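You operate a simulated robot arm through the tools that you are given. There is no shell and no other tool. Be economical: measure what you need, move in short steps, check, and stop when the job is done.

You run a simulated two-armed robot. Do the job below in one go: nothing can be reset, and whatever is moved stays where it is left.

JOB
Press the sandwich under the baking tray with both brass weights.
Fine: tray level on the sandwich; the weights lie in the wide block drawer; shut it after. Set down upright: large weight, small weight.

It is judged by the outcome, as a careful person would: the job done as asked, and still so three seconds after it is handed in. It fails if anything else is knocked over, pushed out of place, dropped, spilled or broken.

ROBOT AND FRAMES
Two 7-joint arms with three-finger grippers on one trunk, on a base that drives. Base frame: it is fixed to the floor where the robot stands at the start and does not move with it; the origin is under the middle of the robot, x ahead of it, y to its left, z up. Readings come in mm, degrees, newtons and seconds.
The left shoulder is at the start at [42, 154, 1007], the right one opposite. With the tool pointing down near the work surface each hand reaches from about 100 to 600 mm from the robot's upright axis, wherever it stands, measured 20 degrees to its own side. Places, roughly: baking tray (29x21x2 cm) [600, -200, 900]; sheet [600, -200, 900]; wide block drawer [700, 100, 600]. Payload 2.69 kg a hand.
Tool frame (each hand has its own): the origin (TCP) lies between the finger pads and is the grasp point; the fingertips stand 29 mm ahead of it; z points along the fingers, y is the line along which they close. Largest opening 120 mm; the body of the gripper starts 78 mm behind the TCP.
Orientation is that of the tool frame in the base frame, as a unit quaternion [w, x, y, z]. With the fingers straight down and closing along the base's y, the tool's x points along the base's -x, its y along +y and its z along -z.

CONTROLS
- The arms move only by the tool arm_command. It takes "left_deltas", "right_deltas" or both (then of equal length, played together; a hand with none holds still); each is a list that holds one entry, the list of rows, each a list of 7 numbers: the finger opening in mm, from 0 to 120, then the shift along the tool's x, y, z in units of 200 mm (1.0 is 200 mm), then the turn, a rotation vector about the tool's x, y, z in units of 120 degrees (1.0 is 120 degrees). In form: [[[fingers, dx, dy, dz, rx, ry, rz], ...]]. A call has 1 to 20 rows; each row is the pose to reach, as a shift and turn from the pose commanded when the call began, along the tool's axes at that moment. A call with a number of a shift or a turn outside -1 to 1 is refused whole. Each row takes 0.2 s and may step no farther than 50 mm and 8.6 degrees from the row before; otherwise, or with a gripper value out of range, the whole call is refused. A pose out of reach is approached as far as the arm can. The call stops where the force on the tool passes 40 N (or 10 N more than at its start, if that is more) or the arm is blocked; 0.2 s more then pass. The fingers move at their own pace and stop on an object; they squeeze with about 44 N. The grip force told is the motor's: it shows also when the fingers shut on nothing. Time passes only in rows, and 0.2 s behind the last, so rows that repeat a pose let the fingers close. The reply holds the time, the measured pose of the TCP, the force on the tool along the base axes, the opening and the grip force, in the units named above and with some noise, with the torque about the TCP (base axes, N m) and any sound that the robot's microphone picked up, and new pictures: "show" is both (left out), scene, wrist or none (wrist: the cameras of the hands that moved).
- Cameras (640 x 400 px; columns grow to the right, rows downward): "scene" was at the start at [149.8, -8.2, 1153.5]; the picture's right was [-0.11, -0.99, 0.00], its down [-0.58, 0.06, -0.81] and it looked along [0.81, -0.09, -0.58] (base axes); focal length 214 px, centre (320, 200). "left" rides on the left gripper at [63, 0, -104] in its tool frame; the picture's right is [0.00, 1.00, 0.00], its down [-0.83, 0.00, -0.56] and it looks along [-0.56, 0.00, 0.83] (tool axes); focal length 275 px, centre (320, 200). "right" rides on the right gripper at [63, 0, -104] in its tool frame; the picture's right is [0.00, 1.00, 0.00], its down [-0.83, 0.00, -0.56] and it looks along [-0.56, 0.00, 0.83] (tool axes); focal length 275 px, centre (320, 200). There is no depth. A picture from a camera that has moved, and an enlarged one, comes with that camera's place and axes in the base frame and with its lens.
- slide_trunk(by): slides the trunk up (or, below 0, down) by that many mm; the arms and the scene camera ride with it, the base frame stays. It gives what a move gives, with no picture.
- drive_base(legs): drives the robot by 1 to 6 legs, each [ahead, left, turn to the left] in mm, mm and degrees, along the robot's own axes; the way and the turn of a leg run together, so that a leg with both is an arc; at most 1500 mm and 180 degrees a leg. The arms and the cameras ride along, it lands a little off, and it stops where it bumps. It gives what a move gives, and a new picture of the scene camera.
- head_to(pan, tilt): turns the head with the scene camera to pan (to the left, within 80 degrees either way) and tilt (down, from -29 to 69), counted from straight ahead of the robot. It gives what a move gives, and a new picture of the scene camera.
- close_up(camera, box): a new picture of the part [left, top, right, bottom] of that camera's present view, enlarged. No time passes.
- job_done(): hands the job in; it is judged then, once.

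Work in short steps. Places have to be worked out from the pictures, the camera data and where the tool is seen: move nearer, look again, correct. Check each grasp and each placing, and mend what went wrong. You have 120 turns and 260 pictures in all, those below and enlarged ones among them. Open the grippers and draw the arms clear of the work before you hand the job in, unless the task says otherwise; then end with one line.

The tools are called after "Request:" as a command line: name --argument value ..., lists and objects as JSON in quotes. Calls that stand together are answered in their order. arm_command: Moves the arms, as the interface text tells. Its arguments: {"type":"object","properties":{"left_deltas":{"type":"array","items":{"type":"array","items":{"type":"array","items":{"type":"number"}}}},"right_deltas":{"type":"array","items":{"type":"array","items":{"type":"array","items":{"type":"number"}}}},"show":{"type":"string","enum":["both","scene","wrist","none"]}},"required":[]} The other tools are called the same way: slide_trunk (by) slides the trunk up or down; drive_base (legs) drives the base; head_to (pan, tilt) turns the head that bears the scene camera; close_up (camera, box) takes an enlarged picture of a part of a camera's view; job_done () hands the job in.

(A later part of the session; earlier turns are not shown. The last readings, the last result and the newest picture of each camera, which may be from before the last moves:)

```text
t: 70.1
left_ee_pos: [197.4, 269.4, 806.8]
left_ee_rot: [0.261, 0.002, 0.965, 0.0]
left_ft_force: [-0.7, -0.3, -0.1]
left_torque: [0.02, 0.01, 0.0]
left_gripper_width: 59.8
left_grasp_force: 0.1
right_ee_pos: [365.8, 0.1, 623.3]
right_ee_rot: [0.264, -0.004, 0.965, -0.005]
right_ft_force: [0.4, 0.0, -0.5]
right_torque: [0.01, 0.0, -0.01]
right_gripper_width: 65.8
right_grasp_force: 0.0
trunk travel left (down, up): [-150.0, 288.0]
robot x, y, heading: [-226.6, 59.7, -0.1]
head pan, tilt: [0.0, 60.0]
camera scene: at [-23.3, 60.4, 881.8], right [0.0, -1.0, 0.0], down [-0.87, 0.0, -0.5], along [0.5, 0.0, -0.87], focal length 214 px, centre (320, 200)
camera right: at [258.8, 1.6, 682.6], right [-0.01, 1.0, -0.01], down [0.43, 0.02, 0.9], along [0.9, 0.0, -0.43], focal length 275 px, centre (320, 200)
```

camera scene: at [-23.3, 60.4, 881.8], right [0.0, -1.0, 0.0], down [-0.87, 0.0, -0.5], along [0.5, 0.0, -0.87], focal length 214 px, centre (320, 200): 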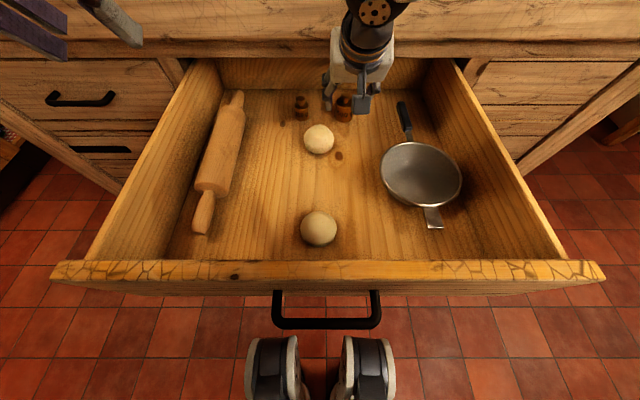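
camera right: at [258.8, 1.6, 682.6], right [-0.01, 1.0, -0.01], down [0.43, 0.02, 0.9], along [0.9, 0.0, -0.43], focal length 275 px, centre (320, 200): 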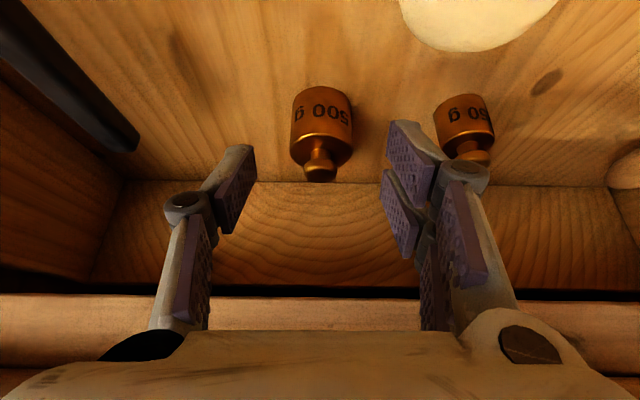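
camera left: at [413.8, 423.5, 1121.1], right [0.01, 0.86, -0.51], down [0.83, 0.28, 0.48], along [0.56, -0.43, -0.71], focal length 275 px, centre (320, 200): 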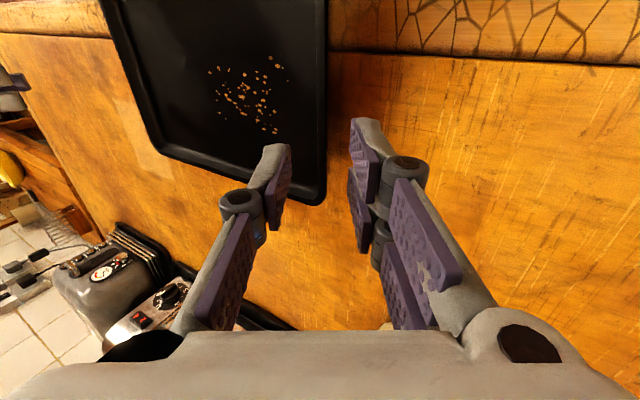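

The weight is centred at about [398,1.5], with its body from z≈548 to 587. I'll move to straddle it at TCP [397,1.5,582].

Request:
arm_command --right_deltas '[[[66, -0.009, 0.007, 0.065, 0, 0, 0], [66, -0.017, 0.007, 0.13, 0, 0, 0], [66, -0.026, 0.007, 0.195, 0, 0, 0], [66, -0.0345, 0.007, 0.26, 0, 0, 0]]]'

```text
t: 71.1
left_ee_pos: [198.0, 268.3, 806.3]
left_ee_rot: [0.261, 0.001, 0.965, 0.0]
left_ft_force: [-0.3, 0.0, -0.3]
left_torque: [0.03, -0.01, 0.01]
left_gripper_width: 60.1
left_grasp_force: 0.0
right_ee_pos: [398.0, 2.7, 583.8]
right_ee_rot: [0.264, -0.004, 0.964, -0.004]
right_ft_force: [-0.1, -0.5, 0.8]
right_torque: [-0.04, -0.01, 0.01]
right_gripper_width: 65.9
right_grasp_force: 0.1
trunk travel left (down, up): [-150.0, 288.0]
robot x, y, heading: [-223.9, 60.8, -0.2]
head pan, tilt: [0.0, 60.0]
camera scene: at [-23.3, 60.4, 881.8], right [0.0, -1.0, 0.0], down [-0.87, 0.0, -0.5], along [0.5, 0.0, -0.87], focal length 214 px, centre (320, 200)
camera right: at [290.7, 3.1, 641.8], right [-0.01, 1.0, -0.01], down [0.43, 0.02, 0.9], along [0.9, 0.0, -0.43], focal length 275 px, centre (320, 200)
```

scene: 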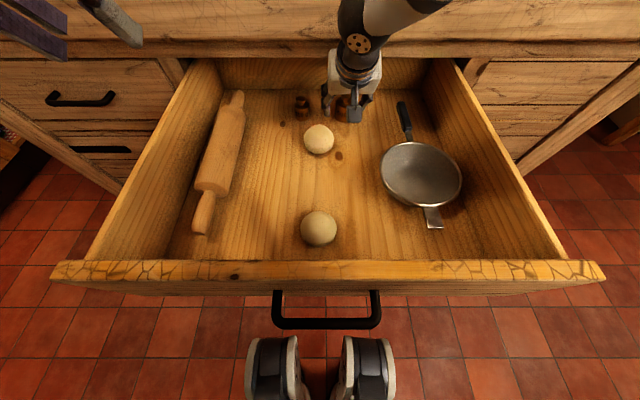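
right: 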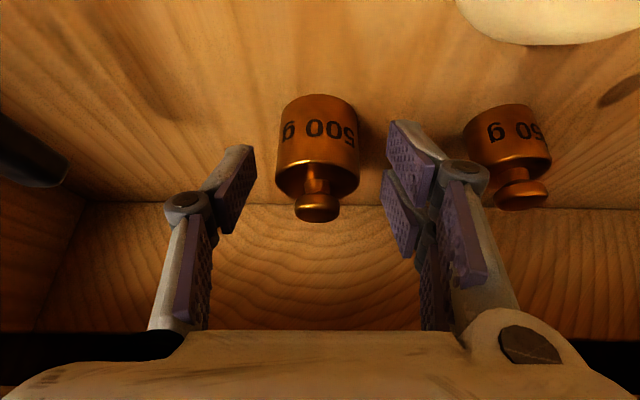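

The weight is centred between the pads. I'll close on it.

Request:
arm_command --right_deltas '[[[30, 0, 0, 0.01, 0, 0, 0], [0, 0, 0, 0.01, 0, 0, 0], [0, 0, 0, 0.01, 0, 0, 0], [0, 0, 0, 0.01, 0, 0, 0]]]' --show "wrist"

```text
t: 72.1
left_ee_pos: [198.0, 268.8, 806.1]
left_ee_rot: [0.261, 0.001, 0.965, -0.001]
left_ft_force: [-0.2, 0.6, -0.6]
left_torque: [0.0, 0.01, -0.03]
left_gripper_width: 60.0
left_grasp_force: 0.1
right_ee_pos: [399.6, 0.9, 581.8]
right_ee_rot: [0.264, -0.003, 0.965, -0.005]
right_ft_force: [-1.6, -3.7, 8.4]
right_torque: [-0.26, 0.17, 0.0]
right_gripper_width: 41.6
right_grasp_force: 44.0
trunk travel left (down, up): [-150.0, 288.0]
robot x, y, heading: [-219.5, 57.0, 0.3]
head pan, tilt: [0.0, 60.0]
camera right: at [291.4, 2.7, 640.9], right [-0.01, 1.0, -0.01], down [0.43, 0.02, 0.9], along [0.9, 0.0, -0.43], focal length 275 px, centre (320, 200)
```

right: 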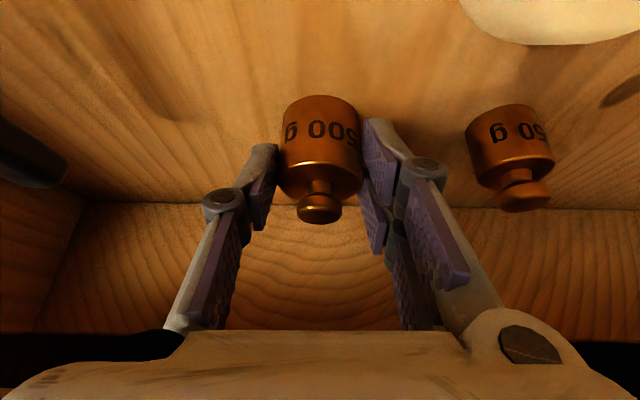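

The weight is gripped at 41.6 mm. I'll lift 20 mm straight up, then draw back and up out of the drawer.

Request:
arm_command --right_deltas '[[[0, -0.0253, 0, -0.0431, 0, 0, 0], [0, -0.0506, 0, -0.0863, 0, 0, 0], [0, -0.004, 0, -0.264, 0, 0, 0], [0, 0.042, 0, -0.442, 0, 0, 0], [0, 0.088, 0, -0.62, 0, 0, 0], [0, 0.135, 0, -0.798, 0, 0, 0], [0, 0.181, 0, -0.976, 0, 0, 0]]]'

```text
t: 73.7
left_ee_pos: [198.1, 267.8, 805.2]
left_ee_rot: [0.262, 0.001, 0.965, 0.001]
left_ft_force: [0.6, 0.2, 0.7]
left_torque: [-0.02, -0.03, 0.02]
left_gripper_width: 59.9
left_grasp_force: 0.1
right_ee_pos: [269.3, 3.0, 732.5]
right_ee_rot: [0.263, -0.003, 0.965, -0.005]
right_ft_force: [-0.2, -0.7, -4.4]
right_torque: [-0.01, 0.06, -0.01]
right_gripper_width: 41.6
right_grasp_force: 43.9
trunk travel left (down, up): [-150.0, 288.0]
robot x, y, heading: [-224.7, 58.7, 0.0]
head pan, tilt: [0.0, 60.0]
camera scene: at [-23.2, 60.3, 881.8], right [0.0, -1.0, 0.0], down [-0.87, 0.0, -0.5], along [0.5, 0.0, -0.87], focal length 214 px, centre (320, 200)
camera right: at [162.2, 3.2, 790.0], right [-0.01, 1.0, -0.01], down [0.43, 0.02, 0.9], along [0.9, 0.0, -0.43], focal length 275 px, centre (320, 200)
```

scene: 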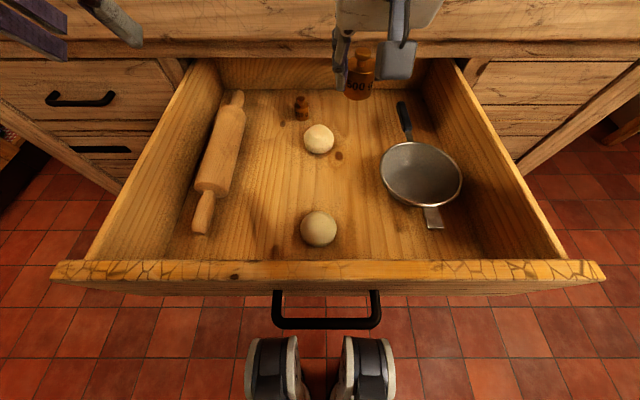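
right: 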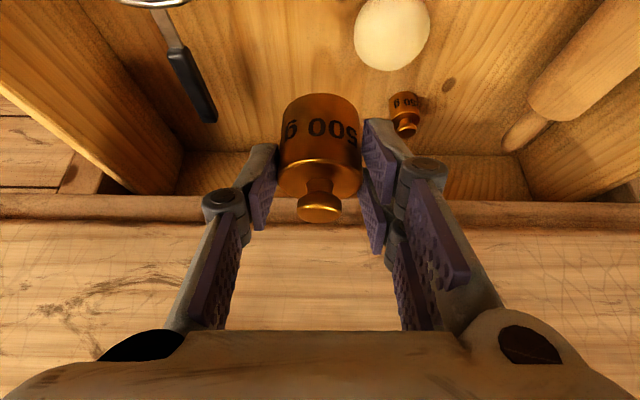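

The 500 g weight is held upright. I'll move the right hand aside and bring the left hand over toward the 250 g weight at about [399,93].

Request:
arm_command --right_deltas '[[[0, 0.02, -0.2, -0.08, 0, 0, 0], [0, 0.04, -0.4, -0.16, 0, 0, 0], [0, 0.06, -0.6, -0.22, 0, 0, 0], [0, 0.0713, -0.7, -0.274, 0, 0, 0], [0, 0.0713, -0.7, -0.274, 0, 0, 0], [0, 0.0713, -0.7, -0.274, 0, 0, 0]]]' --left_deltas '[[[60, -0.02, -0.146, 0.134, 0, 0, 0], [60, -0.04, -0.292, 0.267, 0, 0, 0], [60, -0.06, -0.4375, 0.4, 0, 0, 0], [60, -0.08, -0.583, 0.534, 0, 0, 0], [60, -0.1, -0.729, 0.668, 0, 0, 0], [60, -0.121, -0.875, 0.8016, 0, 0, 0]]]'

```text
t: 75.1
left_ee_pos: [300.0, 92.2, 678.3]
left_ee_rot: [0.262, 0.002, 0.965, -0.001]
left_ft_force: [0.3, -0.2, -0.6]
left_torque: [-0.02, -0.01, -0.07]
left_gripper_width: 59.8
left_grasp_force: 0.1
right_ee_pos: [231.0, -137.1, 772.3]
right_ee_rot: [0.263, -0.003, 0.965, -0.004]
right_ft_force: [0.7, -0.5, -4.8]
right_torque: [0.01, 0.08, 0.03]
right_gripper_width: 41.7
right_grasp_force: 43.9
trunk travel left (down, up): [-150.0, 288.0]
robot x, y, heading: [-220.3, 58.4, -0.2]
head pan, tilt: [0.0, 60.0]
camera scene: at [-23.1, 60.2, 881.7], right [0.0, -1.0, 0.0], down [-0.87, 0.0, -0.5], along [0.5, 0.0, -0.87], focal length 214 px, centre (320, 200)
camera right: at [123.0, -136.8, 830.2], right [-0.01, 1.0, -0.01], down [0.43, 0.02, 0.9], along [0.9, 0.0, -0.43], focal length 275 px, centre (320, 200)
camera left: at [192.1, 93.1, 738.1], right [0.01, 1.0, 0.0], down [0.44, -0.01, 0.9], along [0.9, -0.01, -0.44], focal length 275 px, centre (320, 200)
```

scene: 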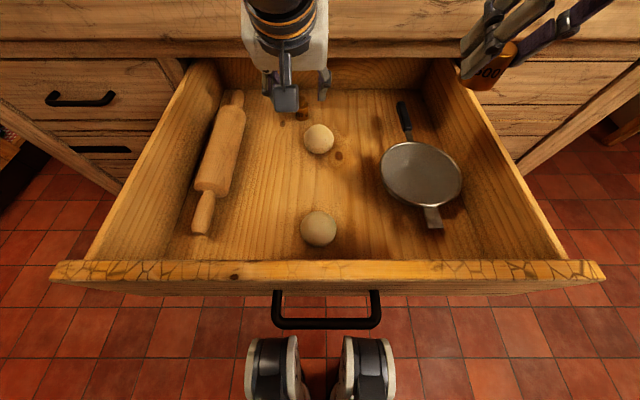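
right: 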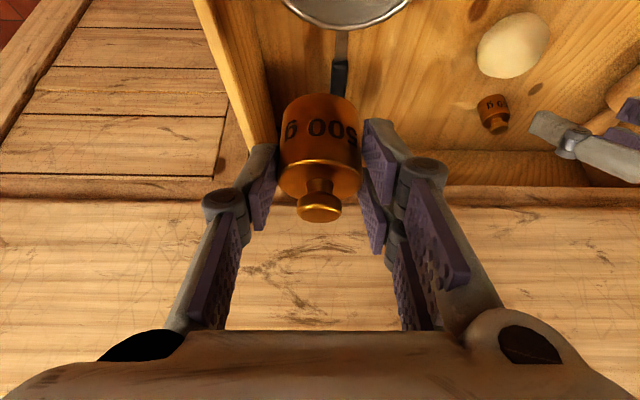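
left: 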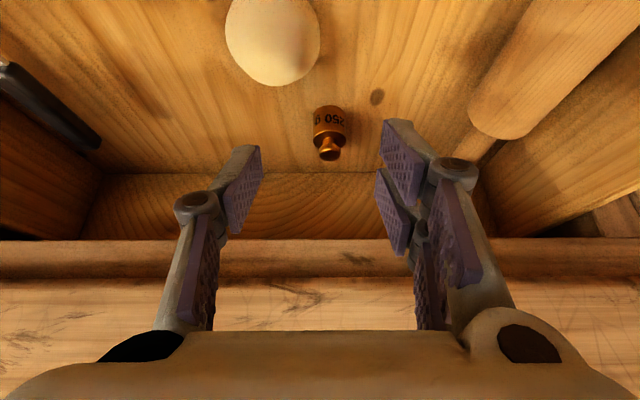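

The 250 g weight is at about [399,99]. I'll go partway in with the left hand.

Request:
arm_command --left_deltas '[[[60, -0.05, 0.03, 0.13, 0, 0, 0], [60, -0.1, 0.03, 0.265, 0, 0, 0], [60, -0.1437, 0.03, 0.4, 0, 0, 0], [60, -0.161, 0.032, 0.53, 0, 0, 0]]]' --show "wrist"

```text
t: 76.1
left_ee_pos: [381.2, 97.8, 603.9]
left_ee_rot: [0.262, 0.001, 0.965, -0.001]
left_ft_force: [0.2, 1.0, -0.3]
left_torque: [-0.02, 0.02, 0.02]
left_gripper_width: 60.1
left_grasp_force: 0.0
right_ee_pos: [230.1, -137.3, 772.3]
right_ee_rot: [0.263, -0.004, 0.965, -0.004]
right_ft_force: [0.2, 0.3, -4.5]
right_torque: [-0.02, 0.06, 0.0]
right_gripper_width: 41.8
right_grasp_force: 44.2
trunk travel left (down, up): [-150.0, 288.0]
robot x, y, heading: [-223.3, 60.4, 0.1]
head pan, tilt: [0.0, 60.0]
camera left: at [273.9, 99.7, 663.3], right [0.01, 1.0, 0.0], down [0.44, -0.01, 0.9], along [0.9, -0.01, -0.44], focal length 275 px, centre (320, 200)
```

left: 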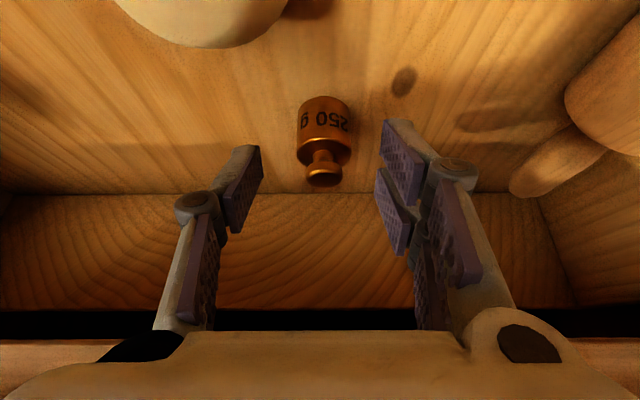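

It's nearly centred. I'll do the final approach and close.

Request:
arm_command --left_deltas '[[[60, -0.01, 0.009, 0.075, 0, 0, 0], [60, -0.02, 0.009, 0.151, 0, 0, 0], [40, -0.02, 0.009, 0.151, 0, 0, 0], [0, -0.02, 0.009, 0.151, 0, 0, 0], [0, -0.02, 0.009, 0.151, 0, 0, 0], [0, -0.02, 0.009, 0.151, 0, 0, 0]]]' --show "wrist"

```text
t: 77.5
left_ee_pos: [399.2, 101.1, 579.8]
left_ee_rot: [0.261, 0.001, 0.965, -0.001]
left_ft_force: [1.4, 1.4, 1.2]
left_torque: [-0.04, -0.08, 0.04]
left_gripper_width: 32.5
left_grasp_force: 44.1
right_ee_pos: [230.5, -137.7, 771.7]
right_ee_rot: [0.263, -0.003, 0.965, -0.005]
right_ft_force: [-0.5, -1.2, -5.1]
right_torque: [0.0, 0.08, -0.01]
right_gripper_width: 41.8
right_grasp_force: 44.0
trunk travel left (down, up): [-150.0, 288.0]
robot x, y, heading: [-223.2, 59.8, -0.1]
head pan, tilt: [0.0, 60.0]
camera left: at [292.6, 101.1, 639.6], right [0.01, 1.0, 0.0], down [0.44, -0.01, 0.9], along [0.9, 0.0, -0.44], focal length 275 px, centre (320, 200)
```

left: 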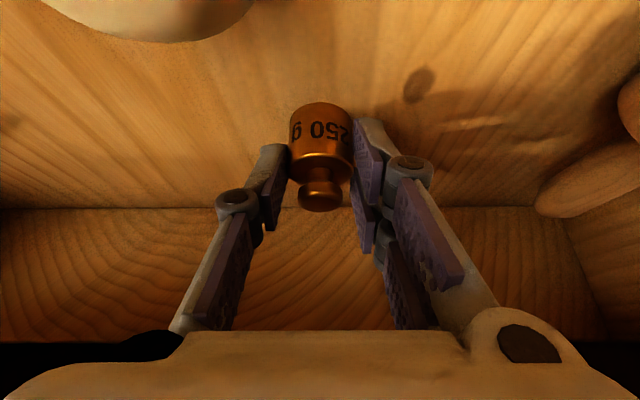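

Gripped at 32.5 mm. I'll lift it out the same way.

Request:
arm_command --left_deltas '[[[0, -0.0253, 0, -0.0431, 0, 0, 0], [0, -0.0506, 0, -0.0863, 0, 0, 0], [0, -0.004, 0, -0.264, 0, 0, 0], [0, 0.042, 0, -0.442, 0, 0, 0], [0, 0.088, 0, -0.62, 0, 0, 0], [0, 0.135, 0, -0.798, 0, 0, 0], [0, 0.181, 0, -0.976, 0, 0, 0]]]' --show "scene"

```text
t: 79.1
left_ee_pos: [269.7, 99.8, 731.0]
left_ee_rot: [0.261, 0.001, 0.965, 0.001]
left_ft_force: [0.3, 0.6, -2.2]
left_torque: [-0.01, 0.02, -0.02]
left_gripper_width: 32.7
left_grasp_force: 43.6
right_ee_pos: [230.4, -137.8, 772.1]
right_ee_rot: [0.263, -0.004, 0.965, -0.004]
right_ft_force: [-0.1, -0.7, -4.8]
right_torque: [0.0, 0.09, 0.01]
right_gripper_width: 41.6
right_grasp_force: 43.8
trunk travel left (down, up): [-150.0, 288.0]
robot x, y, heading: [-225.4, 57.9, -0.0]
head pan, tilt: [0.0, 60.0]
camera scene: at [-23.1, 60.3, 881.7], right [0.0, -1.0, 0.0], down [-0.87, 0.0, -0.5], along [0.5, 0.0, -0.87], focal length 214 px, centre (320, 200)
```

scene: 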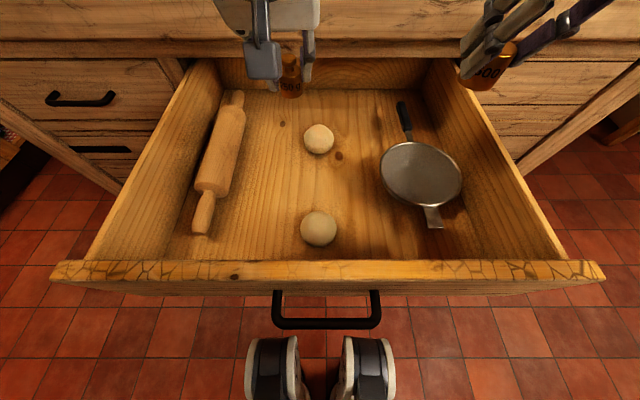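

Both weights are held. I'll raise the trunk so they clear the tray, then check the body's clearance to the drawer before closing in.

Request:
slide_trunk --by 285

Request:
head_to --pan 0 --tilt 69

```text
t: 82.0
left_ee_pos: [271.8, 101.5, 1013.9]
left_ee_rot: [0.26, 0.002, 0.966, -0.001]
left_ft_force: [-0.6, -0.1, -3.0]
left_torque: [0.01, 0.03, 0.0]
left_gripper_width: 32.6
left_grasp_force: 43.8
right_ee_pos: [229.4, -135.7, 1056.2]
right_ee_rot: [0.262, -0.003, 0.965, -0.005]
right_ft_force: [0.2, 0.1, -4.9]
right_torque: [-0.01, 0.06, -0.01]
right_gripper_width: 41.7
right_grasp_force: 44.0
trunk travel left (down, up): [-435.0, 3.0]
robot x, y, heading: [-224.8, 57.8, -0.3]
head pan, tilt: [0.0, 60.0]
```

```text
t: 82.7
left_ee_pos: [270.2, 100.4, 1015.6]
left_ee_rot: [0.261, 0.002, 0.965, -0.001]
left_ft_force: [-0.1, 0.0, -1.7]
left_torque: [-0.03, 0.06, 0.01]
left_gripper_width: 32.5
left_grasp_force: 43.7
right_ee_pos: [229.3, -136.8, 1057.4]
right_ee_rot: [0.263, -0.003, 0.965, -0.005]
right_ft_force: [0.2, -0.4, -4.6]
right_torque: [0.01, 0.06, -0.03]
right_gripper_width: 41.6
right_grasp_force: 44.2
trunk travel left (down, up): [-435.0, 3.0]
robot x, y, heading: [-222.6, 59.1, 0.1]
head pan, tilt: [0.0, 68.8]
camera scene: at [-163.5, 60.4, 1179.2], right [0.0, -1.0, 0.0], down [-0.93, 0.0, -0.36], along [0.36, 0.0, -0.93], focal length 214 px, centre (320, 200)
```

scene: 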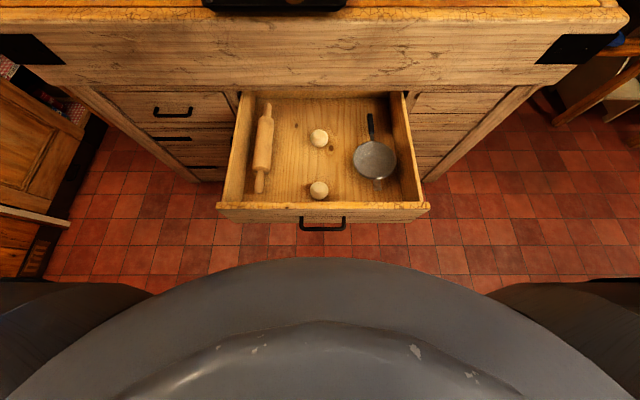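

The chest front is about 100 mm ahead of the robot's axis and the drawer handle is at x≈-21, so I can advance about 60 mm. I'll shift left at the same time to face the tray.

Request:
drive_base --legs '[[60, 100, 0]]'

Request:
head_to --pan 0 --tilt 35

```text
t: 84.1
left_ee_pos: [330.0, 201.5, 1015.6]
left_ee_rot: [0.26, 0.001, 0.966, 0.0]
left_ft_force: [0.1, 0.0, -2.9]
left_torque: [-0.06, 0.02, -0.02]
left_gripper_width: 32.7
left_grasp_force: 44.0
right_ee_pos: [290.9, -36.3, 1057.1]
right_ee_rot: [0.262, -0.004, 0.965, -0.006]
right_ft_force: [-0.8, 0.2, -5.0]
right_torque: [-0.04, 0.06, -0.03]
right_gripper_width: 41.8
right_grasp_force: 43.8
trunk travel left (down, up): [-435.0, 3.0]
robot x, y, heading: [-165.2, 157.3, -0.1]
head pan, tilt: [0.0, 68.8]
camera scene: at [-104.3, 160.7, 1179.2], right [0.0, -1.0, 0.0], down [-0.93, 0.0, -0.36], along [0.36, 0.0, -0.93], focal length 214 px, centre (320, 200)
```

scene: 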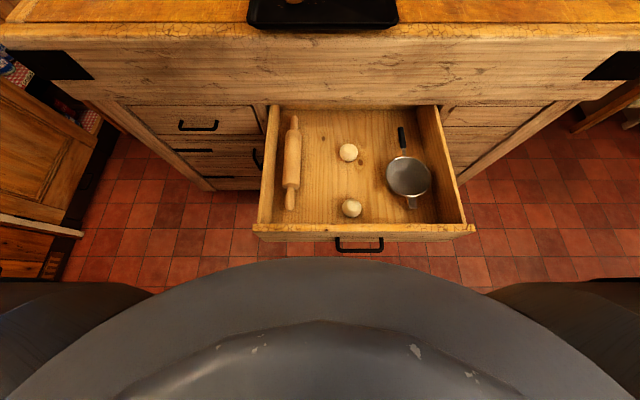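

```text
t: 85.1
left_ee_pos: [329.2, 200.3, 1016.2]
left_ee_rot: [0.261, 0.0, 0.965, 0.001]
left_ft_force: [-0.1, -0.1, -1.6]
left_torque: [-0.02, 0.04, 0.01]
left_gripper_width: 32.7
left_grasp_force: 43.9
right_ee_pos: [287.8, -35.9, 1058.5]
right_ee_rot: [0.264, -0.003, 0.965, -0.004]
right_ft_force: [-0.6, 0.5, -5.4]
right_torque: [-0.03, 0.06, -0.01]
right_gripper_width: 41.9
right_grasp_force: 43.7
trunk travel left (down, up): [-435.0, 3.0]
robot x, y, heading: [-164.1, 162.0, -0.1]
head pan, tilt: [0.0, 35.0]
camera scene: at [-72.4, 160.3, 1222.7], right [0.0, -1.0, 0.0], down [-0.57, 0.0, -0.82], along [0.82, 0.0, -0.57], focal length 214 px, centre (320, 200)
```

scene: 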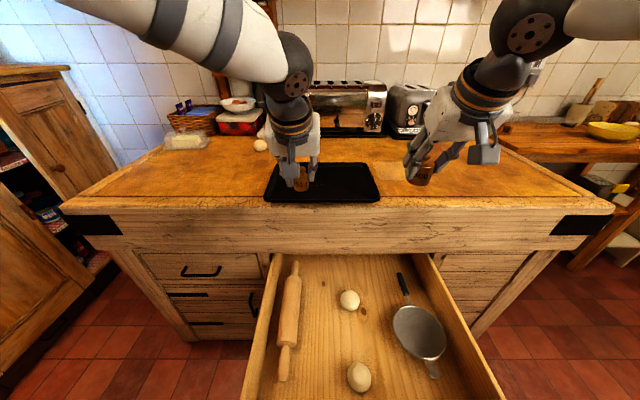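

I'll move the left hand aside to the left and bring the 500 g weight over the tray's centre-right.

Request:
arm_command --left_deltas '[[[0, 0, 0.17, 0, 0, 0, 0], [0, 0, 0.34, 0, 0, 0, 0], [0, 0, 0.5, 0, 0, 0, 0], [0, 0, 0.5, 0, 0, 0, 0], [0, 0, 0.5, 0, 0, 0, 0], [0, 0, 0.5, 0, 0, 0, 0]]]' --right_deltas '[[[0, -0.106, 0.135, 0.11, 0, 0, 0], [0, -0.211, 0.27, 0.22, 0, 0, 0], [0, -0.317, 0.405, 0.35, 0, 0, 0], [0, -0.423, 0.54, 0.49, 0, 0, 0], [0, -0.528, 0.675, 0.63, 0, 0, 0], [0, -0.634, 0.81, 0.766, 0, 0, 0]]]'

```text
t: 86.5
left_ee_pos: [329.1, 300.9, 1012.7]
left_ee_rot: [0.259, 0.001, 0.966, -0.001]
left_ft_force: [0.3, -0.7, -3.5]
left_torque: [0.0, 0.04, 0.01]
left_gripper_width: 32.5
left_grasp_force: 43.7
right_ee_pos: [470.9, 124.1, 983.8]
right_ee_rot: [0.26, -0.005, 0.966, -0.005]
right_ft_force: [-0.2, -0.1, -4.4]
right_torque: [0.0, 0.09, 0.02]
right_gripper_width: 41.8
right_grasp_force: 43.7
right hand out of reach, approached as far as the arm can: row 6
trunk travel left (down, up): [-435.0, 3.0]
robot x, y, heading: [-164.0, 159.2, 0.0]
head pan, tilt: [0.0, 35.0]
camera scene: at [-70.9, 160.9, 1222.5], right [0.0, -1.0, 0.0], down [-0.57, 0.0, -0.82], along [0.82, 0.0, -0.57], focal length 214 px, centre (320, 200)
camera right: at [363.1, 125.9, 1043.2], right [-0.01, 1.0, -0.01], down [0.44, 0.02, 0.9], along [0.9, 0.0, -0.44], focal length 275 px, centre (320, 200)
camera left: at [223.4, 301.8, 1072.7], right [0.01, 1.0, 0.0], down [0.44, 0.0, 0.9], along [0.9, 0.0, -0.44], focal length 275 px, centre (320, 200)
```

scene: 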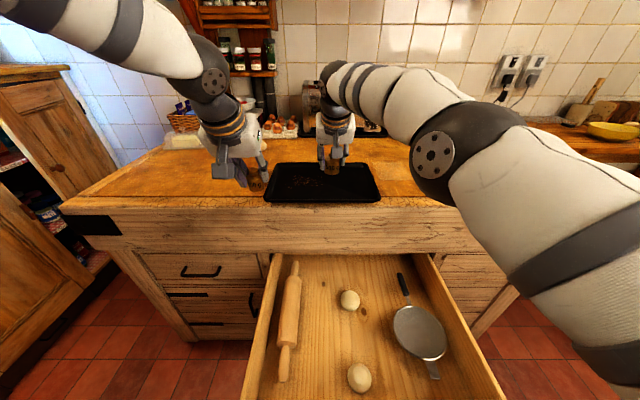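
right: 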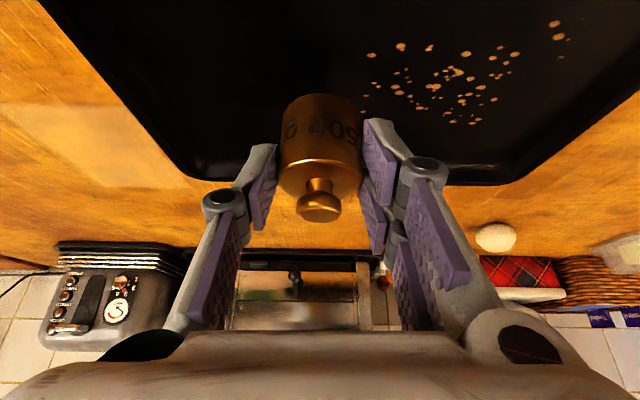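
left: 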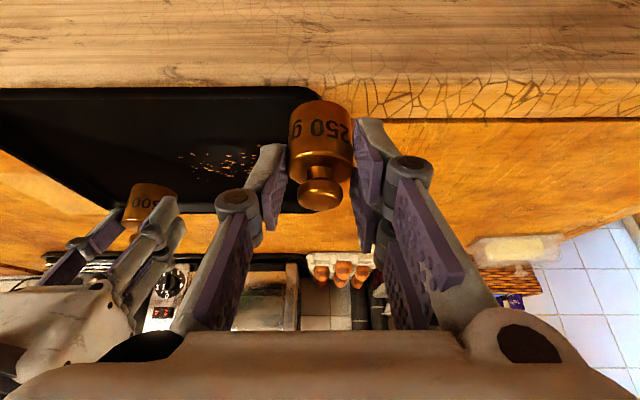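

The right hand is over the tray at [471,124]. I'll lower it with the trunk, which keeps the arm's reach.

Request:
slide_trunk --by -42

Request:
close_up --camera "right" --box '[0, 0, 640, 400]'

Request:
close_up --camera "left" --box '[0, 60, 320, 260]'

```text
t: 87.3
left_ee_pos: [328.9, 300.1, 974.6]
left_ee_rot: [0.262, -0.001, 0.965, 0.0]
left_ft_force: [0.8, 0.3, -2.3]
left_torque: [0.0, 0.03, -0.03]
left_gripper_width: 33.0
left_grasp_force: 44.2
right_ee_pos: [471.5, 123.0, 945.8]
right_ee_rot: [0.264, -0.004, 0.964, -0.004]
right_ft_force: [6.3, 0.0, 14.1]
right_torque: [-0.07, -0.86, 0.02]
right_gripper_width: 41.9
right_grasp_force: 44.1
trunk travel left (down, up): [-393.0, 45.0]
robot x, y, heading: [-165.6, 157.3, -0.1]
head pan, tilt: [0.0, 35.0]
```

```text
1.00 times, centred on (320, 200) of right (not enlarged: the box is as wide or as high as the picture)
camera zoom: at [363.1, 124.9, 1003.6], right [-0.01, 1.0, -0.01], down [0.43, 0.02, 0.9], along [0.9, 0.0, -0.43], focal length 275 px, centre (320, 200)
```

zoom: 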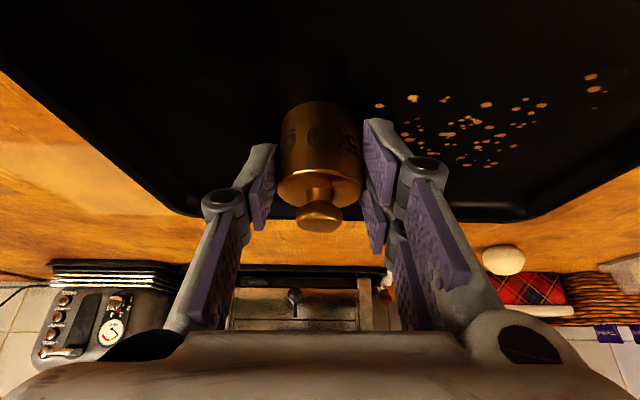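

```text
2.00 times, centred on (160, 160) of left
camera zoom: at [222.1, 301.2, 1032.7], right [0.0, 1.0, 0.0], down [0.44, 0.0, 0.9], along [0.9, 0.0, -0.44], focal length 551 px, centre (640, 280)
```

zoom: 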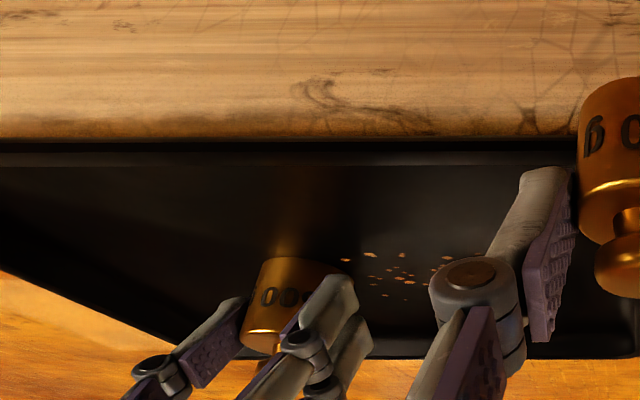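

There's already upward force (about 19 N net) at TCP z=946, higher than I expected. I'll check whether the tray is level before going on.

Request:
close_up --camera "scene" --box '[230, 120, 420, 230]'

```text
3.37 times, centred on (325, 175) of scene
camera zoom: at [-27.0, 160.3, 1176.0], right [0.0, -1.0, 0.0], down [-0.57, 0.0, -0.82], along [0.82, 0.0, -0.57], focal length 722 px, centre (303, 284)
```

zoom: 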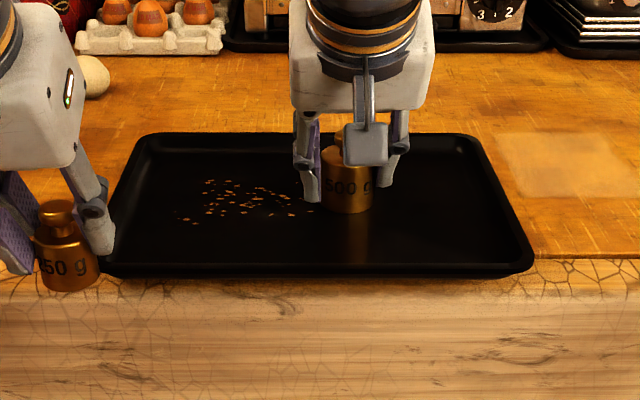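

Re-checking: the tray is level (rim at about 917, floor at about 900) and the weight is simply seated lower in the grip than I assumed, so it's standing on the tray floor. I'll ease the trunk up 2 mm to cut the load.

Request:
slide_trunk --by 2

```text
t: 87.8
left_ee_pos: [328.9, 300.6, 974.8]
left_ee_rot: [0.262, 0.001, 0.965, -0.001]
left_ft_force: [-0.1, -0.7, -2.0]
left_torque: [-0.05, 0.03, 0.03]
left_gripper_width: 32.9
left_grasp_force: 43.7
right_ee_pos: [470.0, 125.1, 945.1]
right_ee_rot: [0.262, -0.005, 0.965, -0.005]
right_ft_force: [-0.2, -1.0, 4.4]
right_torque: [-0.02, -0.27, 0.0]
right_gripper_width: 42.0
right_grasp_force: 44.1
trunk travel left (down, up): [-395.0, 43.0]
robot x, y, heading: [-168.8, 161.2, 0.0]
head pan, tilt: [0.0, 35.0]
```

The load is now light. I'll open and retreat back and up along the finger axis.

Request:
arm_command --right_deltas '[[[50, 0, 0, 0, 0, 0, 0], [64, 0, 0, 0, 0, 0, 0], [64, 0, 0, -0.05, 0, 0, 0], [64, 0, 0, -0.25, 0, 0, 0], [64, 0, 0, -0.45, 0, 0, 0], [64, 0, 0, -0.65, 0, 0, 0]]]'

```text
t: 89.2
left_ee_pos: [329.2, 302.0, 975.4]
left_ee_rot: [0.262, 0.001, 0.965, 0.0]
left_ft_force: [0.7, 0.0, -2.1]
left_torque: [-0.02, 0.07, 0.02]
left_gripper_width: 32.6
left_grasp_force: 44.3
right_ee_pos: [404.2, 123.3, 1059.0]
right_ee_rot: [0.262, -0.003, 0.965, -0.004]
right_ft_force: [0.3, 0.8, 0.4]
right_torque: [-0.02, -0.01, 0.02]
right_gripper_width: 64.1
right_grasp_force: 0.1
trunk travel left (down, up): [-395.0, 43.0]
robot x, y, heading: [-164.9, 155.4, -0.0]
head pan, tilt: [0.0, 35.0]
camera scene: at [-27.4, 164.1, 1185.4], right [0.04, -1.0, 0.0], down [-0.51, -0.02, -0.86], along [0.86, 0.04, -0.51], focal length 214 px, centre (320, 200)
camera right: at [297.0, 125.0, 1117.9], right [-0.01, 1.0, -0.01], down [0.44, 0.01, 0.9], along [0.9, 0.0, -0.44], focal length 275 px, centre (320, 200)
```

scene: 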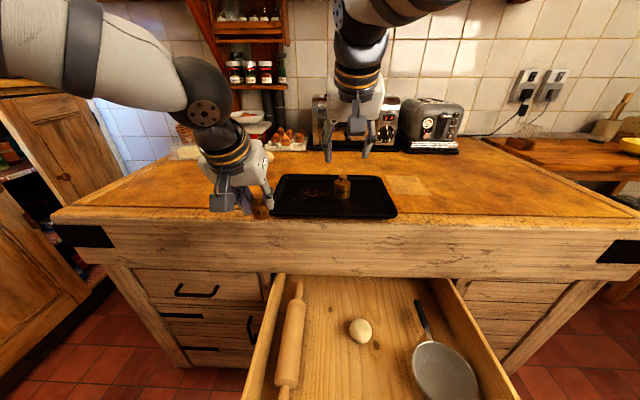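
right: 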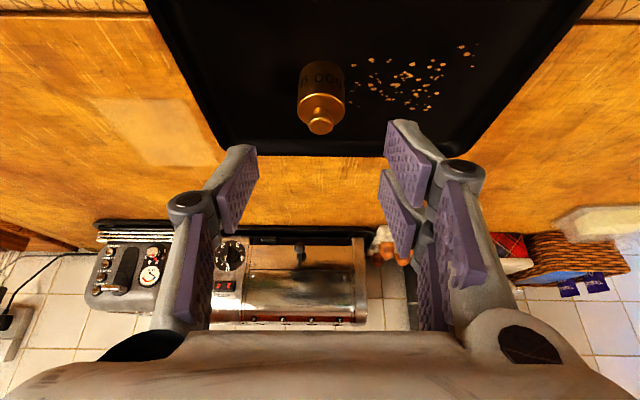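

The 500 g weight stands upright at about [488,124]. I'll clear the right hand away and bring the 250 g weight over the tray beside it.

Request:
arm_command --right_deltas '[[[64, 0.1, -0.1, -0.063, 0, 0, 0], [64, 0.2, -0.25, -0.126, 0, 0, 0], [64, 0.3, -0.4, -0.19, 0, 0, 0], [64, 0.431, -0.55, -0.253, 0, 0, 0], [64, 0.431, -0.75, -0.253, 0, 0, 0], [64, 0.431, -0.75, -0.253, 0, 0, 0], [64, 0.431, -0.75, -0.253, 0, 0, 0]]]' --left_deltas '[[[0, -0.06, 0, -0.1, 0, 0, 0], [0, -0.1, 0, -0.13, 0, 0, 0], [0, -0.2, -0.1, -0.03, 0, 0, 0], [0, -0.3, -0.22, 0.055, 0, 0, 0], [0, -0.4, -0.34, 0.14, 0, 0, 0], [0, -0.51, -0.45, 0.22, 0, 0, 0], [0, -0.616, -0.55, 0.3035, 0, 0, 0]]]'

```text
t: 90.8
left_ee_pos: [465.9, 189.1, 983.4]
left_ee_rot: [0.259, 0.002, 0.966, 0.0]
left_ft_force: [0.3, 0.2, -1.7]
left_torque: [0.02, 0.04, 0.03]
left_gripper_width: 32.5
left_grasp_force: 43.7
right_ee_pos: [305.8, -26.1, 1060.6]
right_ee_rot: [0.261, -0.003, 0.965, -0.005]
right_ft_force: [0.5, -0.4, 0.6]
right_torque: [-0.01, 0.03, -0.01]
right_gripper_width: 63.9
right_grasp_force: 0.0
trunk travel left (down, up): [-395.0, 43.0]
robot x, y, heading: [-163.6, 158.0, -0.3]
head pan, tilt: [0.0, 35.0]
camera scene: at [-27.9, 159.7, 1178.5], right [0.0, -1.0, 0.0], down [-0.57, 0.0, -0.82], along [0.82, 0.0, -0.57], focal length 214 px, centre (320, 200)
camera right: at [199.0, -25.7, 1119.3], right [-0.01, 1.0, -0.01], down [0.43, 0.02, 0.9], along [0.9, 0.0, -0.43], focal length 275 px, centre (320, 200)
camera left: at [359.2, 190.2, 1043.4], right [0.01, 1.0, 0.0], down [0.44, -0.01, 0.9], along [0.9, 0.0, -0.44], focal length 275 px, centre (320, 200)
```

scene: 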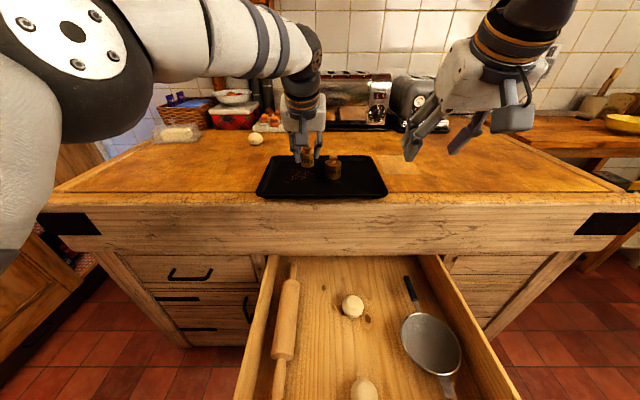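
right: 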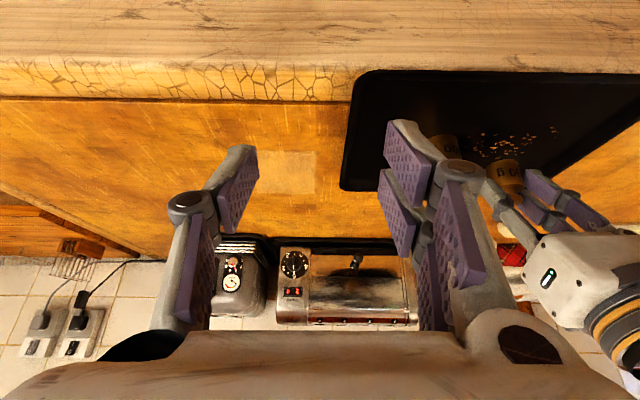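
left: 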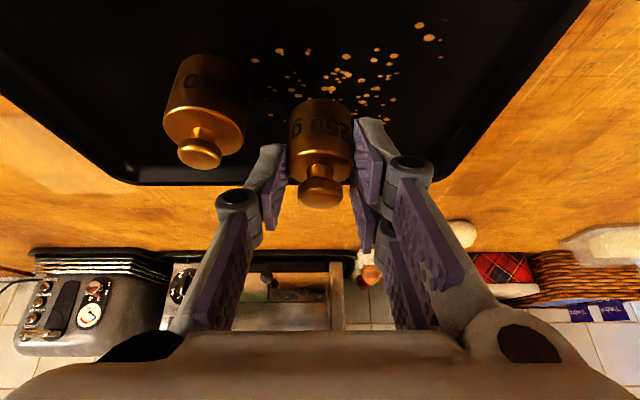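

The hand is in position, clear of the large weight. I'll lower 36 mm, then approach contact gently.

Request:
arm_command --left_deltas '[[[0, 0.03, 0, 0.05, 0, 0, 0], [0, 0.06, 0, 0.1, 0, 0, 0], [0, 0.08, 0, 0.136, 0, 0, 0], [0, 0.091, 0, 0.155, 0, 0, 0], [0, 0.091, 0, 0.155, 0, 0, 0]]]' --show "none"

```text
t: 92.0
left_ee_pos: [467.1, 190.5, 950.2]
left_ee_rot: [0.261, 0.0, 0.965, 0.001]
left_ft_force: [0.7, 0.9, -2.5]
left_torque: [0.0, 0.03, 0.03]
left_gripper_width: 32.7
left_grasp_force: 44.1
right_ee_pos: [305.9, -24.1, 1061.0]
right_ee_rot: [0.262, -0.004, 0.965, -0.004]
right_ft_force: [-0.4, 0.0, -0.2]
right_torque: [0.0, 0.02, -0.01]
right_gripper_width: 64.2
right_grasp_force: 0.1
trunk travel left (down, up): [-395.0, 43.0]
robot x, y, heading: [-162.3, 158.4, 0.0]
head pan, tilt: [0.0, 35.0]
```

No contact yet. I'll go down 6 mm more in 2 mm rows.

Request:
arm_command --left_deltas '[[[0, 0.005, 0, 0.0086, 0, 0, 0], [0, 0.01, 0, 0.0172, 0, 0, 0], [0, 0.015, 0, 0.0259, 0, 0, 0], [0, 0.015, 0, 0.0259, 0, 0, 0]]]' --show "none"

```text
t: 93.0
left_ee_pos: [465.8, 190.6, 947.7]
left_ee_rot: [0.266, 0.001, 0.964, 0.0]
left_ft_force: [2.2, 2.7, 26.5]
left_torque: [-0.05, -0.24, 0.03]
left_gripper_width: 32.6
left_grasp_force: 44.4
right_ee_pos: [303.4, -25.4, 1063.9]
right_ee_rot: [0.264, -0.004, 0.965, -0.005]
right_ft_force: [-0.5, -1.1, -0.5]
right_torque: [-0.02, 0.03, -0.01]
right_gripper_width: 64.3
right_grasp_force: 0.0
trunk travel left (down, up): [-395.0, 43.0]
robot x, y, heading: [-162.8, 160.4, -0.1]
head pan, tilt: [0.0, 35.0]
```

The weight is in contact. I'll ease up 3 mm in command, then open and back out.

Request:
arm_command --left_deltas '[[[0, -0.0063, 0, -0.0108, 0, 0, 0], [0, -0.0076, 0, -0.0129, 0, 0, 0], [40, -0.0076, 0, -0.0129, 0, 0, 0], [48, -0.0076, 0, -0.0129, 0, 0, 0], [48, -0.0076, 0, -0.063, 0, 0, 0], [48, -0.0076, 0, -0.25, 0, 0, 0], [48, -0.0076, 0, -0.45, 0, 0, 0], [48, -0.0076, 0, -0.65, 0, 0, 0]]]'

```text
t: 94.8
left_ee_pos: [400.6, 191.5, 1056.1]
left_ee_rot: [0.262, 0.001, 0.965, 0.0]
left_ft_force: [-0.6, 0.1, -0.9]
left_torque: [0.02, -0.01, 0.01]
left_gripper_width: 48.2
left_grasp_force: 0.1
right_ee_pos: [304.1, -25.8, 1063.2]
right_ee_rot: [0.264, -0.004, 0.965, -0.004]
right_ft_force: [-0.4, -0.4, -0.6]
right_torque: [0.0, -0.04, 0.04]
right_gripper_width: 63.8
right_grasp_force: 0.0
trunk travel left (down, up): [-395.0, 43.0]
robot x, y, heading: [-165.5, 158.5, -0.1]
head pan, tilt: [0.0, 35.0]
camera scene: at [-29.7, 160.3, 1178.9], right [0.0, -1.0, 0.0], down [-0.57, 0.0, -0.82], along [0.82, 0.0, -0.57], focal length 214 px, centre (320, 200)
camera left: at [293.3, 191.3, 1115.7], right [0.01, 1.0, 0.0], down [0.44, 0.0, 0.9], along [0.9, 0.0, -0.44], focal length 275 px, centre (320, 200)
```

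scene: 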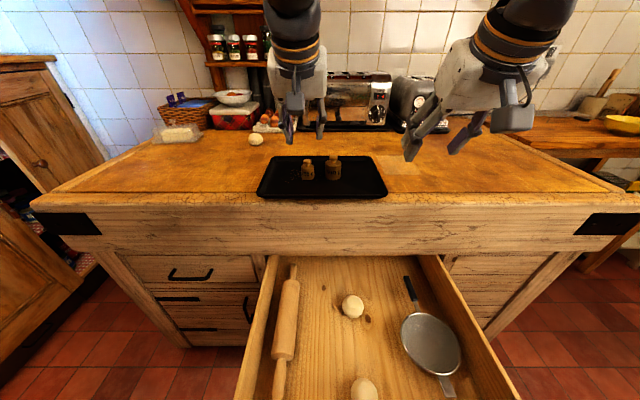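
left: 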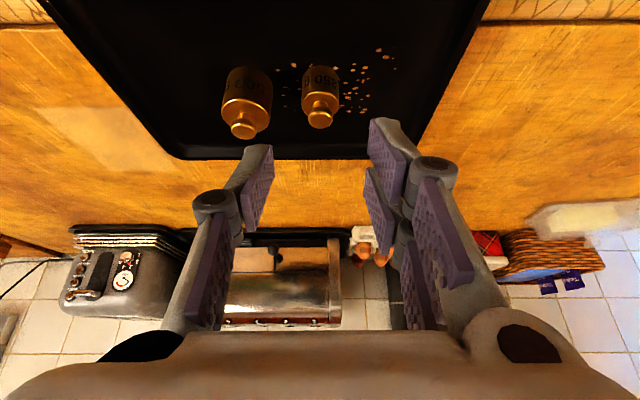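

Both weights stand upright on a level tray. To shut the drawer I'll tuck the left hand back and up, pitch the right hand more forward with its fingers closed, and back away.

Request:
arm_command --left_deltas '[[[48, 0.1, 0.08, -0.18, 0, 0, 0], [48, 0.2, 0.16, -0.36, 0, 0, 0], [48, 0.31, 0.24, -0.54, 0, 0, 0], [48, 0.42, 0.32, -0.72, 0, 0, 0], [48, 0.5235, 0.4, -0.887, 0, 0, 0]]]' --right_deltas '[[[40, 0, 0, 0, 0, -0.05, 0], [20, 0, 0, 0, 0, -0.1, 0], [0, 0, 0, 0, 0, -0.15, 0], [0, 0, 0, 0, 0, -0.2, 0], [0, 0, 0, 0, 0, -0.25, 0]]]' --show "none"

Request:
drive_base --legs '[[-420, 0, 0], [0, 78, 0]]'

```text
t: 96.0
left_ee_pos: [222.0, 273.4, 1156.3]
left_ee_rot: [0.262, 0.001, 0.965, 0.0]
left_ft_force: [-1.0, 0.9, -0.3]
left_torque: [0.0, -0.02, 0.0]
left_gripper_width: 47.8
left_grasp_force: 0.0
right_ee_pos: [305.5, -24.0, 1060.9]
right_ee_rot: [0.506, -0.005, 0.863, -0.003]
right_ft_force: [0.3, 0.0, -0.1]
right_torque: [-0.01, -0.01, 0.05]
right_gripper_width: 0.0
right_grasp_force: 28.3
trunk travel left (down, up): [-395.0, 43.0]
robot x, y, heading: [-163.1, 158.7, 0.0]
head pan, tilt: [0.0, 35.0]
```

```text
t: 99.5
left_ee_pos: [-201.1, 349.2, 1156.0]
left_ee_rot: [0.262, 0.001, 0.965, 0.0]
left_ft_force: [-0.5, -0.8, 0.4]
left_torque: [-0.03, 0.03, -0.05]
left_gripper_width: 48.0
left_grasp_force: 0.2
right_ee_pos: [-117.8, 52.5, 1061.1]
right_ee_rot: [0.504, -0.005, 0.864, -0.003]
right_ft_force: [-0.1, 0.4, 0.3]
right_torque: [-0.04, -0.01, -0.04]
right_gripper_width: 0.0
right_grasp_force: 28.5
trunk travel left (down, up): [-395.0, 43.0]
robot x, y, heading: [-585.8, 233.7, 0.0]
head pan, tilt: [0.0, 35.0]
camera scene: at [-452.1, 238.2, 1178.8], right [0.0, -1.0, 0.0], down [-0.57, 0.0, -0.82], along [0.82, 0.0, -0.57], focal length 214 px, centre (320, 200)
```

scene: 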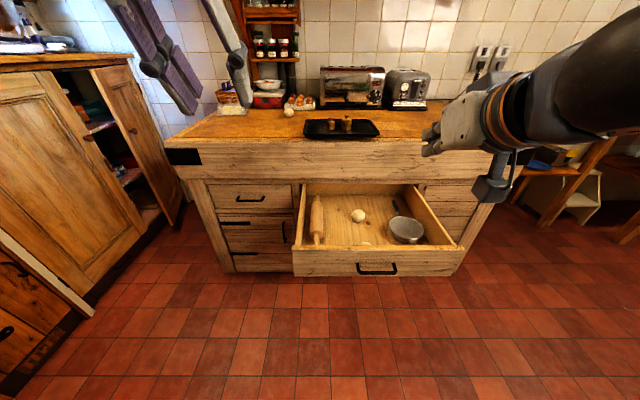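

The hand is in line with the drawer centre. I'll lower the trunk so the closed fingertips sit at about z=650, above the handle and below the drawer's top edge.

Request:
slide_trunk --by -394

Request:
arm_command --right_deltas '[[[0, 0, 0, 0, 0, 0, 0]]]'

```text
t: 103.3
left_ee_pos: [-139.2, 349.5, 716.6]
left_ee_rot: [0.19, 0.001, 0.982, 0.001]
left_ft_force: [-1.1, -0.5, 0.9]
left_torque: [-0.02, -0.01, -0.01]
left_gripper_width: 48.0
left_grasp_force: 0.2
right_ee_pos: [-97.9, 51.6, 660.3]
right_ee_rot: [0.485, -0.005, 0.874, -0.003]
right_ft_force: [0.1, 0.0, -0.1]
right_torque: [0.0, -0.01, -0.02]
right_gripper_width: 0.0
right_grasp_force: 28.5
trunk travel left (down, up): [-1.0, 437.0]
robot x, y, heading: [-590.0, 238.6, -0.1]
head pan, tilt: [0.0, 35.0]
```

```text
t: 103.7
left_ee_pos: [-139.9, 348.3, 717.6]
left_ee_rot: [0.19, 0.001, 0.982, 0.0]
left_ft_force: [-0.8, -0.2, -0.5]
left_torque: [0.0, 0.02, -0.03]
left_gripper_width: 48.0
left_grasp_force: 0.1
right_ee_pos: [-97.7, 51.8, 660.6]
right_ee_rot: [0.485, -0.004, 0.875, -0.004]
right_ft_force: [-0.6, -0.3, 0.5]
right_torque: [0.02, -0.02, -0.01]
right_gripper_width: 0.1
right_grasp_force: 28.8
trunk travel left (down, up): [-1.0, 437.0]
robot x, y, heading: [-591.7, 237.4, -0.1]
head pan, tilt: [0.0, 35.0]
camera scene: at [-317.9, 237.7, 762.9], right [0.0, -1.0, 0.0], down [-0.57, 0.0, -0.82], along [0.82, 0.0, -0.57], focal length 214 px, centre (320, 200)
camera right: at [-220.0, 51.9, 663.6], right [-0.01, 1.0, -0.01], down [-0.03, 0.01, 1.0], along [1.0, 0.01, 0.03], focal length 275 px, centre (320, 200)
```

scene: 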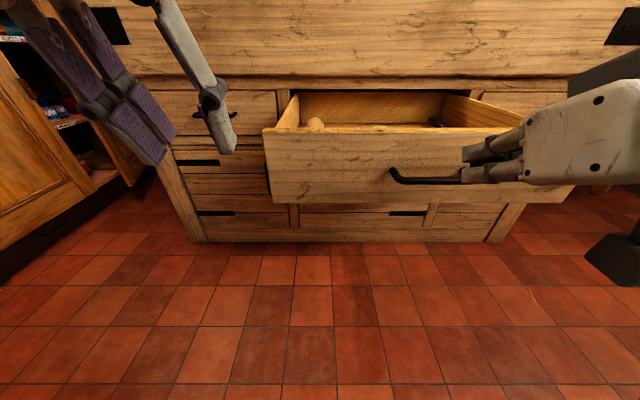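
right: 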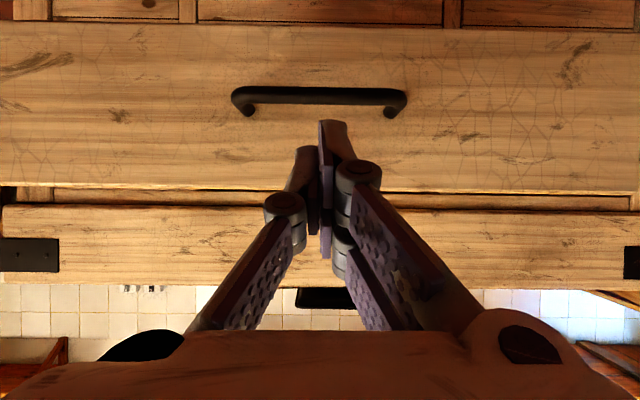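

The fingertips are between the handle and the drawer's top edge. I'll push by driving forward.

Request:
drive_base --legs '[[65, 0, 0], [150, 0, 0]]'

```text
t: 105.7
left_ee_pos: [74.2, 349.0, 717.4]
left_ee_rot: [0.19, 0.002, 0.982, -0.001]
left_ft_force: [-0.1, 0.6, 0.4]
left_torque: [0.02, 0.02, -0.02]
left_gripper_width: 48.2
left_grasp_force: 0.0
right_ee_pos: [115.1, 51.1, 659.2]
right_ee_rot: [0.483, -0.005, 0.875, -0.003]
right_ft_force: [0.3, 0.1, -0.3]
right_torque: [0.01, -0.01, -0.02]
right_gripper_width: 0.0
right_grasp_force: 28.5
trunk travel left (down, up): [-1.0, 437.0]
robot x, y, heading: [-373.6, 235.5, -0.0]
head pan, tilt: [0.0, 35.0]
camera scene: at [-104.4, 237.5, 762.9], right [0.0, -1.0, 0.0], down [-0.57, 0.0, -0.82], along [0.82, 0.0, -0.57], focal length 214 px, centre (320, 200)
```

scene: 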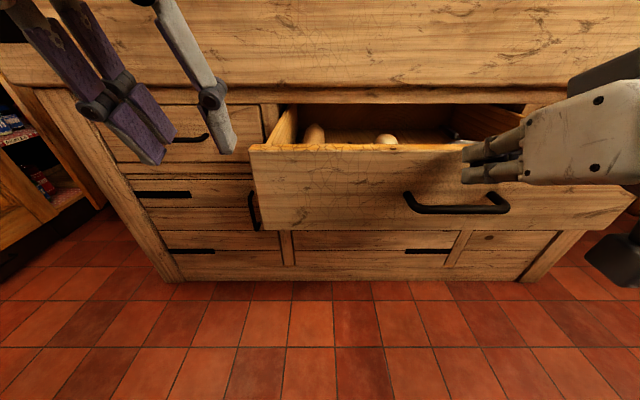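

The drawer is following smoothly. I'll keep pushing.

Request:
drive_base --legs '[[150, 0, 0], [60, 0, 0]]'

```text
t: 107.6
left_ee_pos: [284.2, 349.0, 716.3]
left_ee_rot: [0.191, 0.001, 0.982, 0.0]
left_ft_force: [-0.1, -0.3, -0.6]
left_torque: [-0.01, 0.0, -0.01]
left_gripper_width: 48.1
left_grasp_force: 0.1
right_ee_pos: [325.0, 52.1, 661.2]
right_ee_rot: [0.484, -0.004, 0.875, -0.004]
right_ft_force: [0.0, 0.1, 0.6]
right_torque: [0.0, -0.02, 0.0]
right_gripper_width: 0.2
right_grasp_force: 28.9
trunk travel left (down, up): [-1.0, 437.0]
robot x, y, heading: [-166.9, 236.0, 0.1]
head pan, tilt: [0.0, 35.0]
camera scene: at [106.3, 237.8, 762.9], right [0.0, -1.0, 0.0], down [-0.57, 0.0, -0.82], along [0.82, 0.0, -0.57], focal length 214 px, centre (320, 200)
```

scene: 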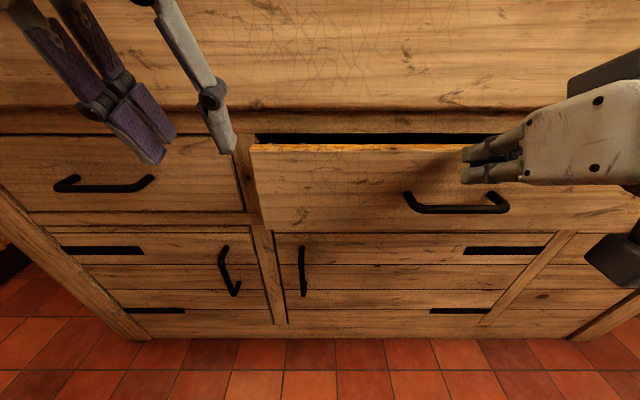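

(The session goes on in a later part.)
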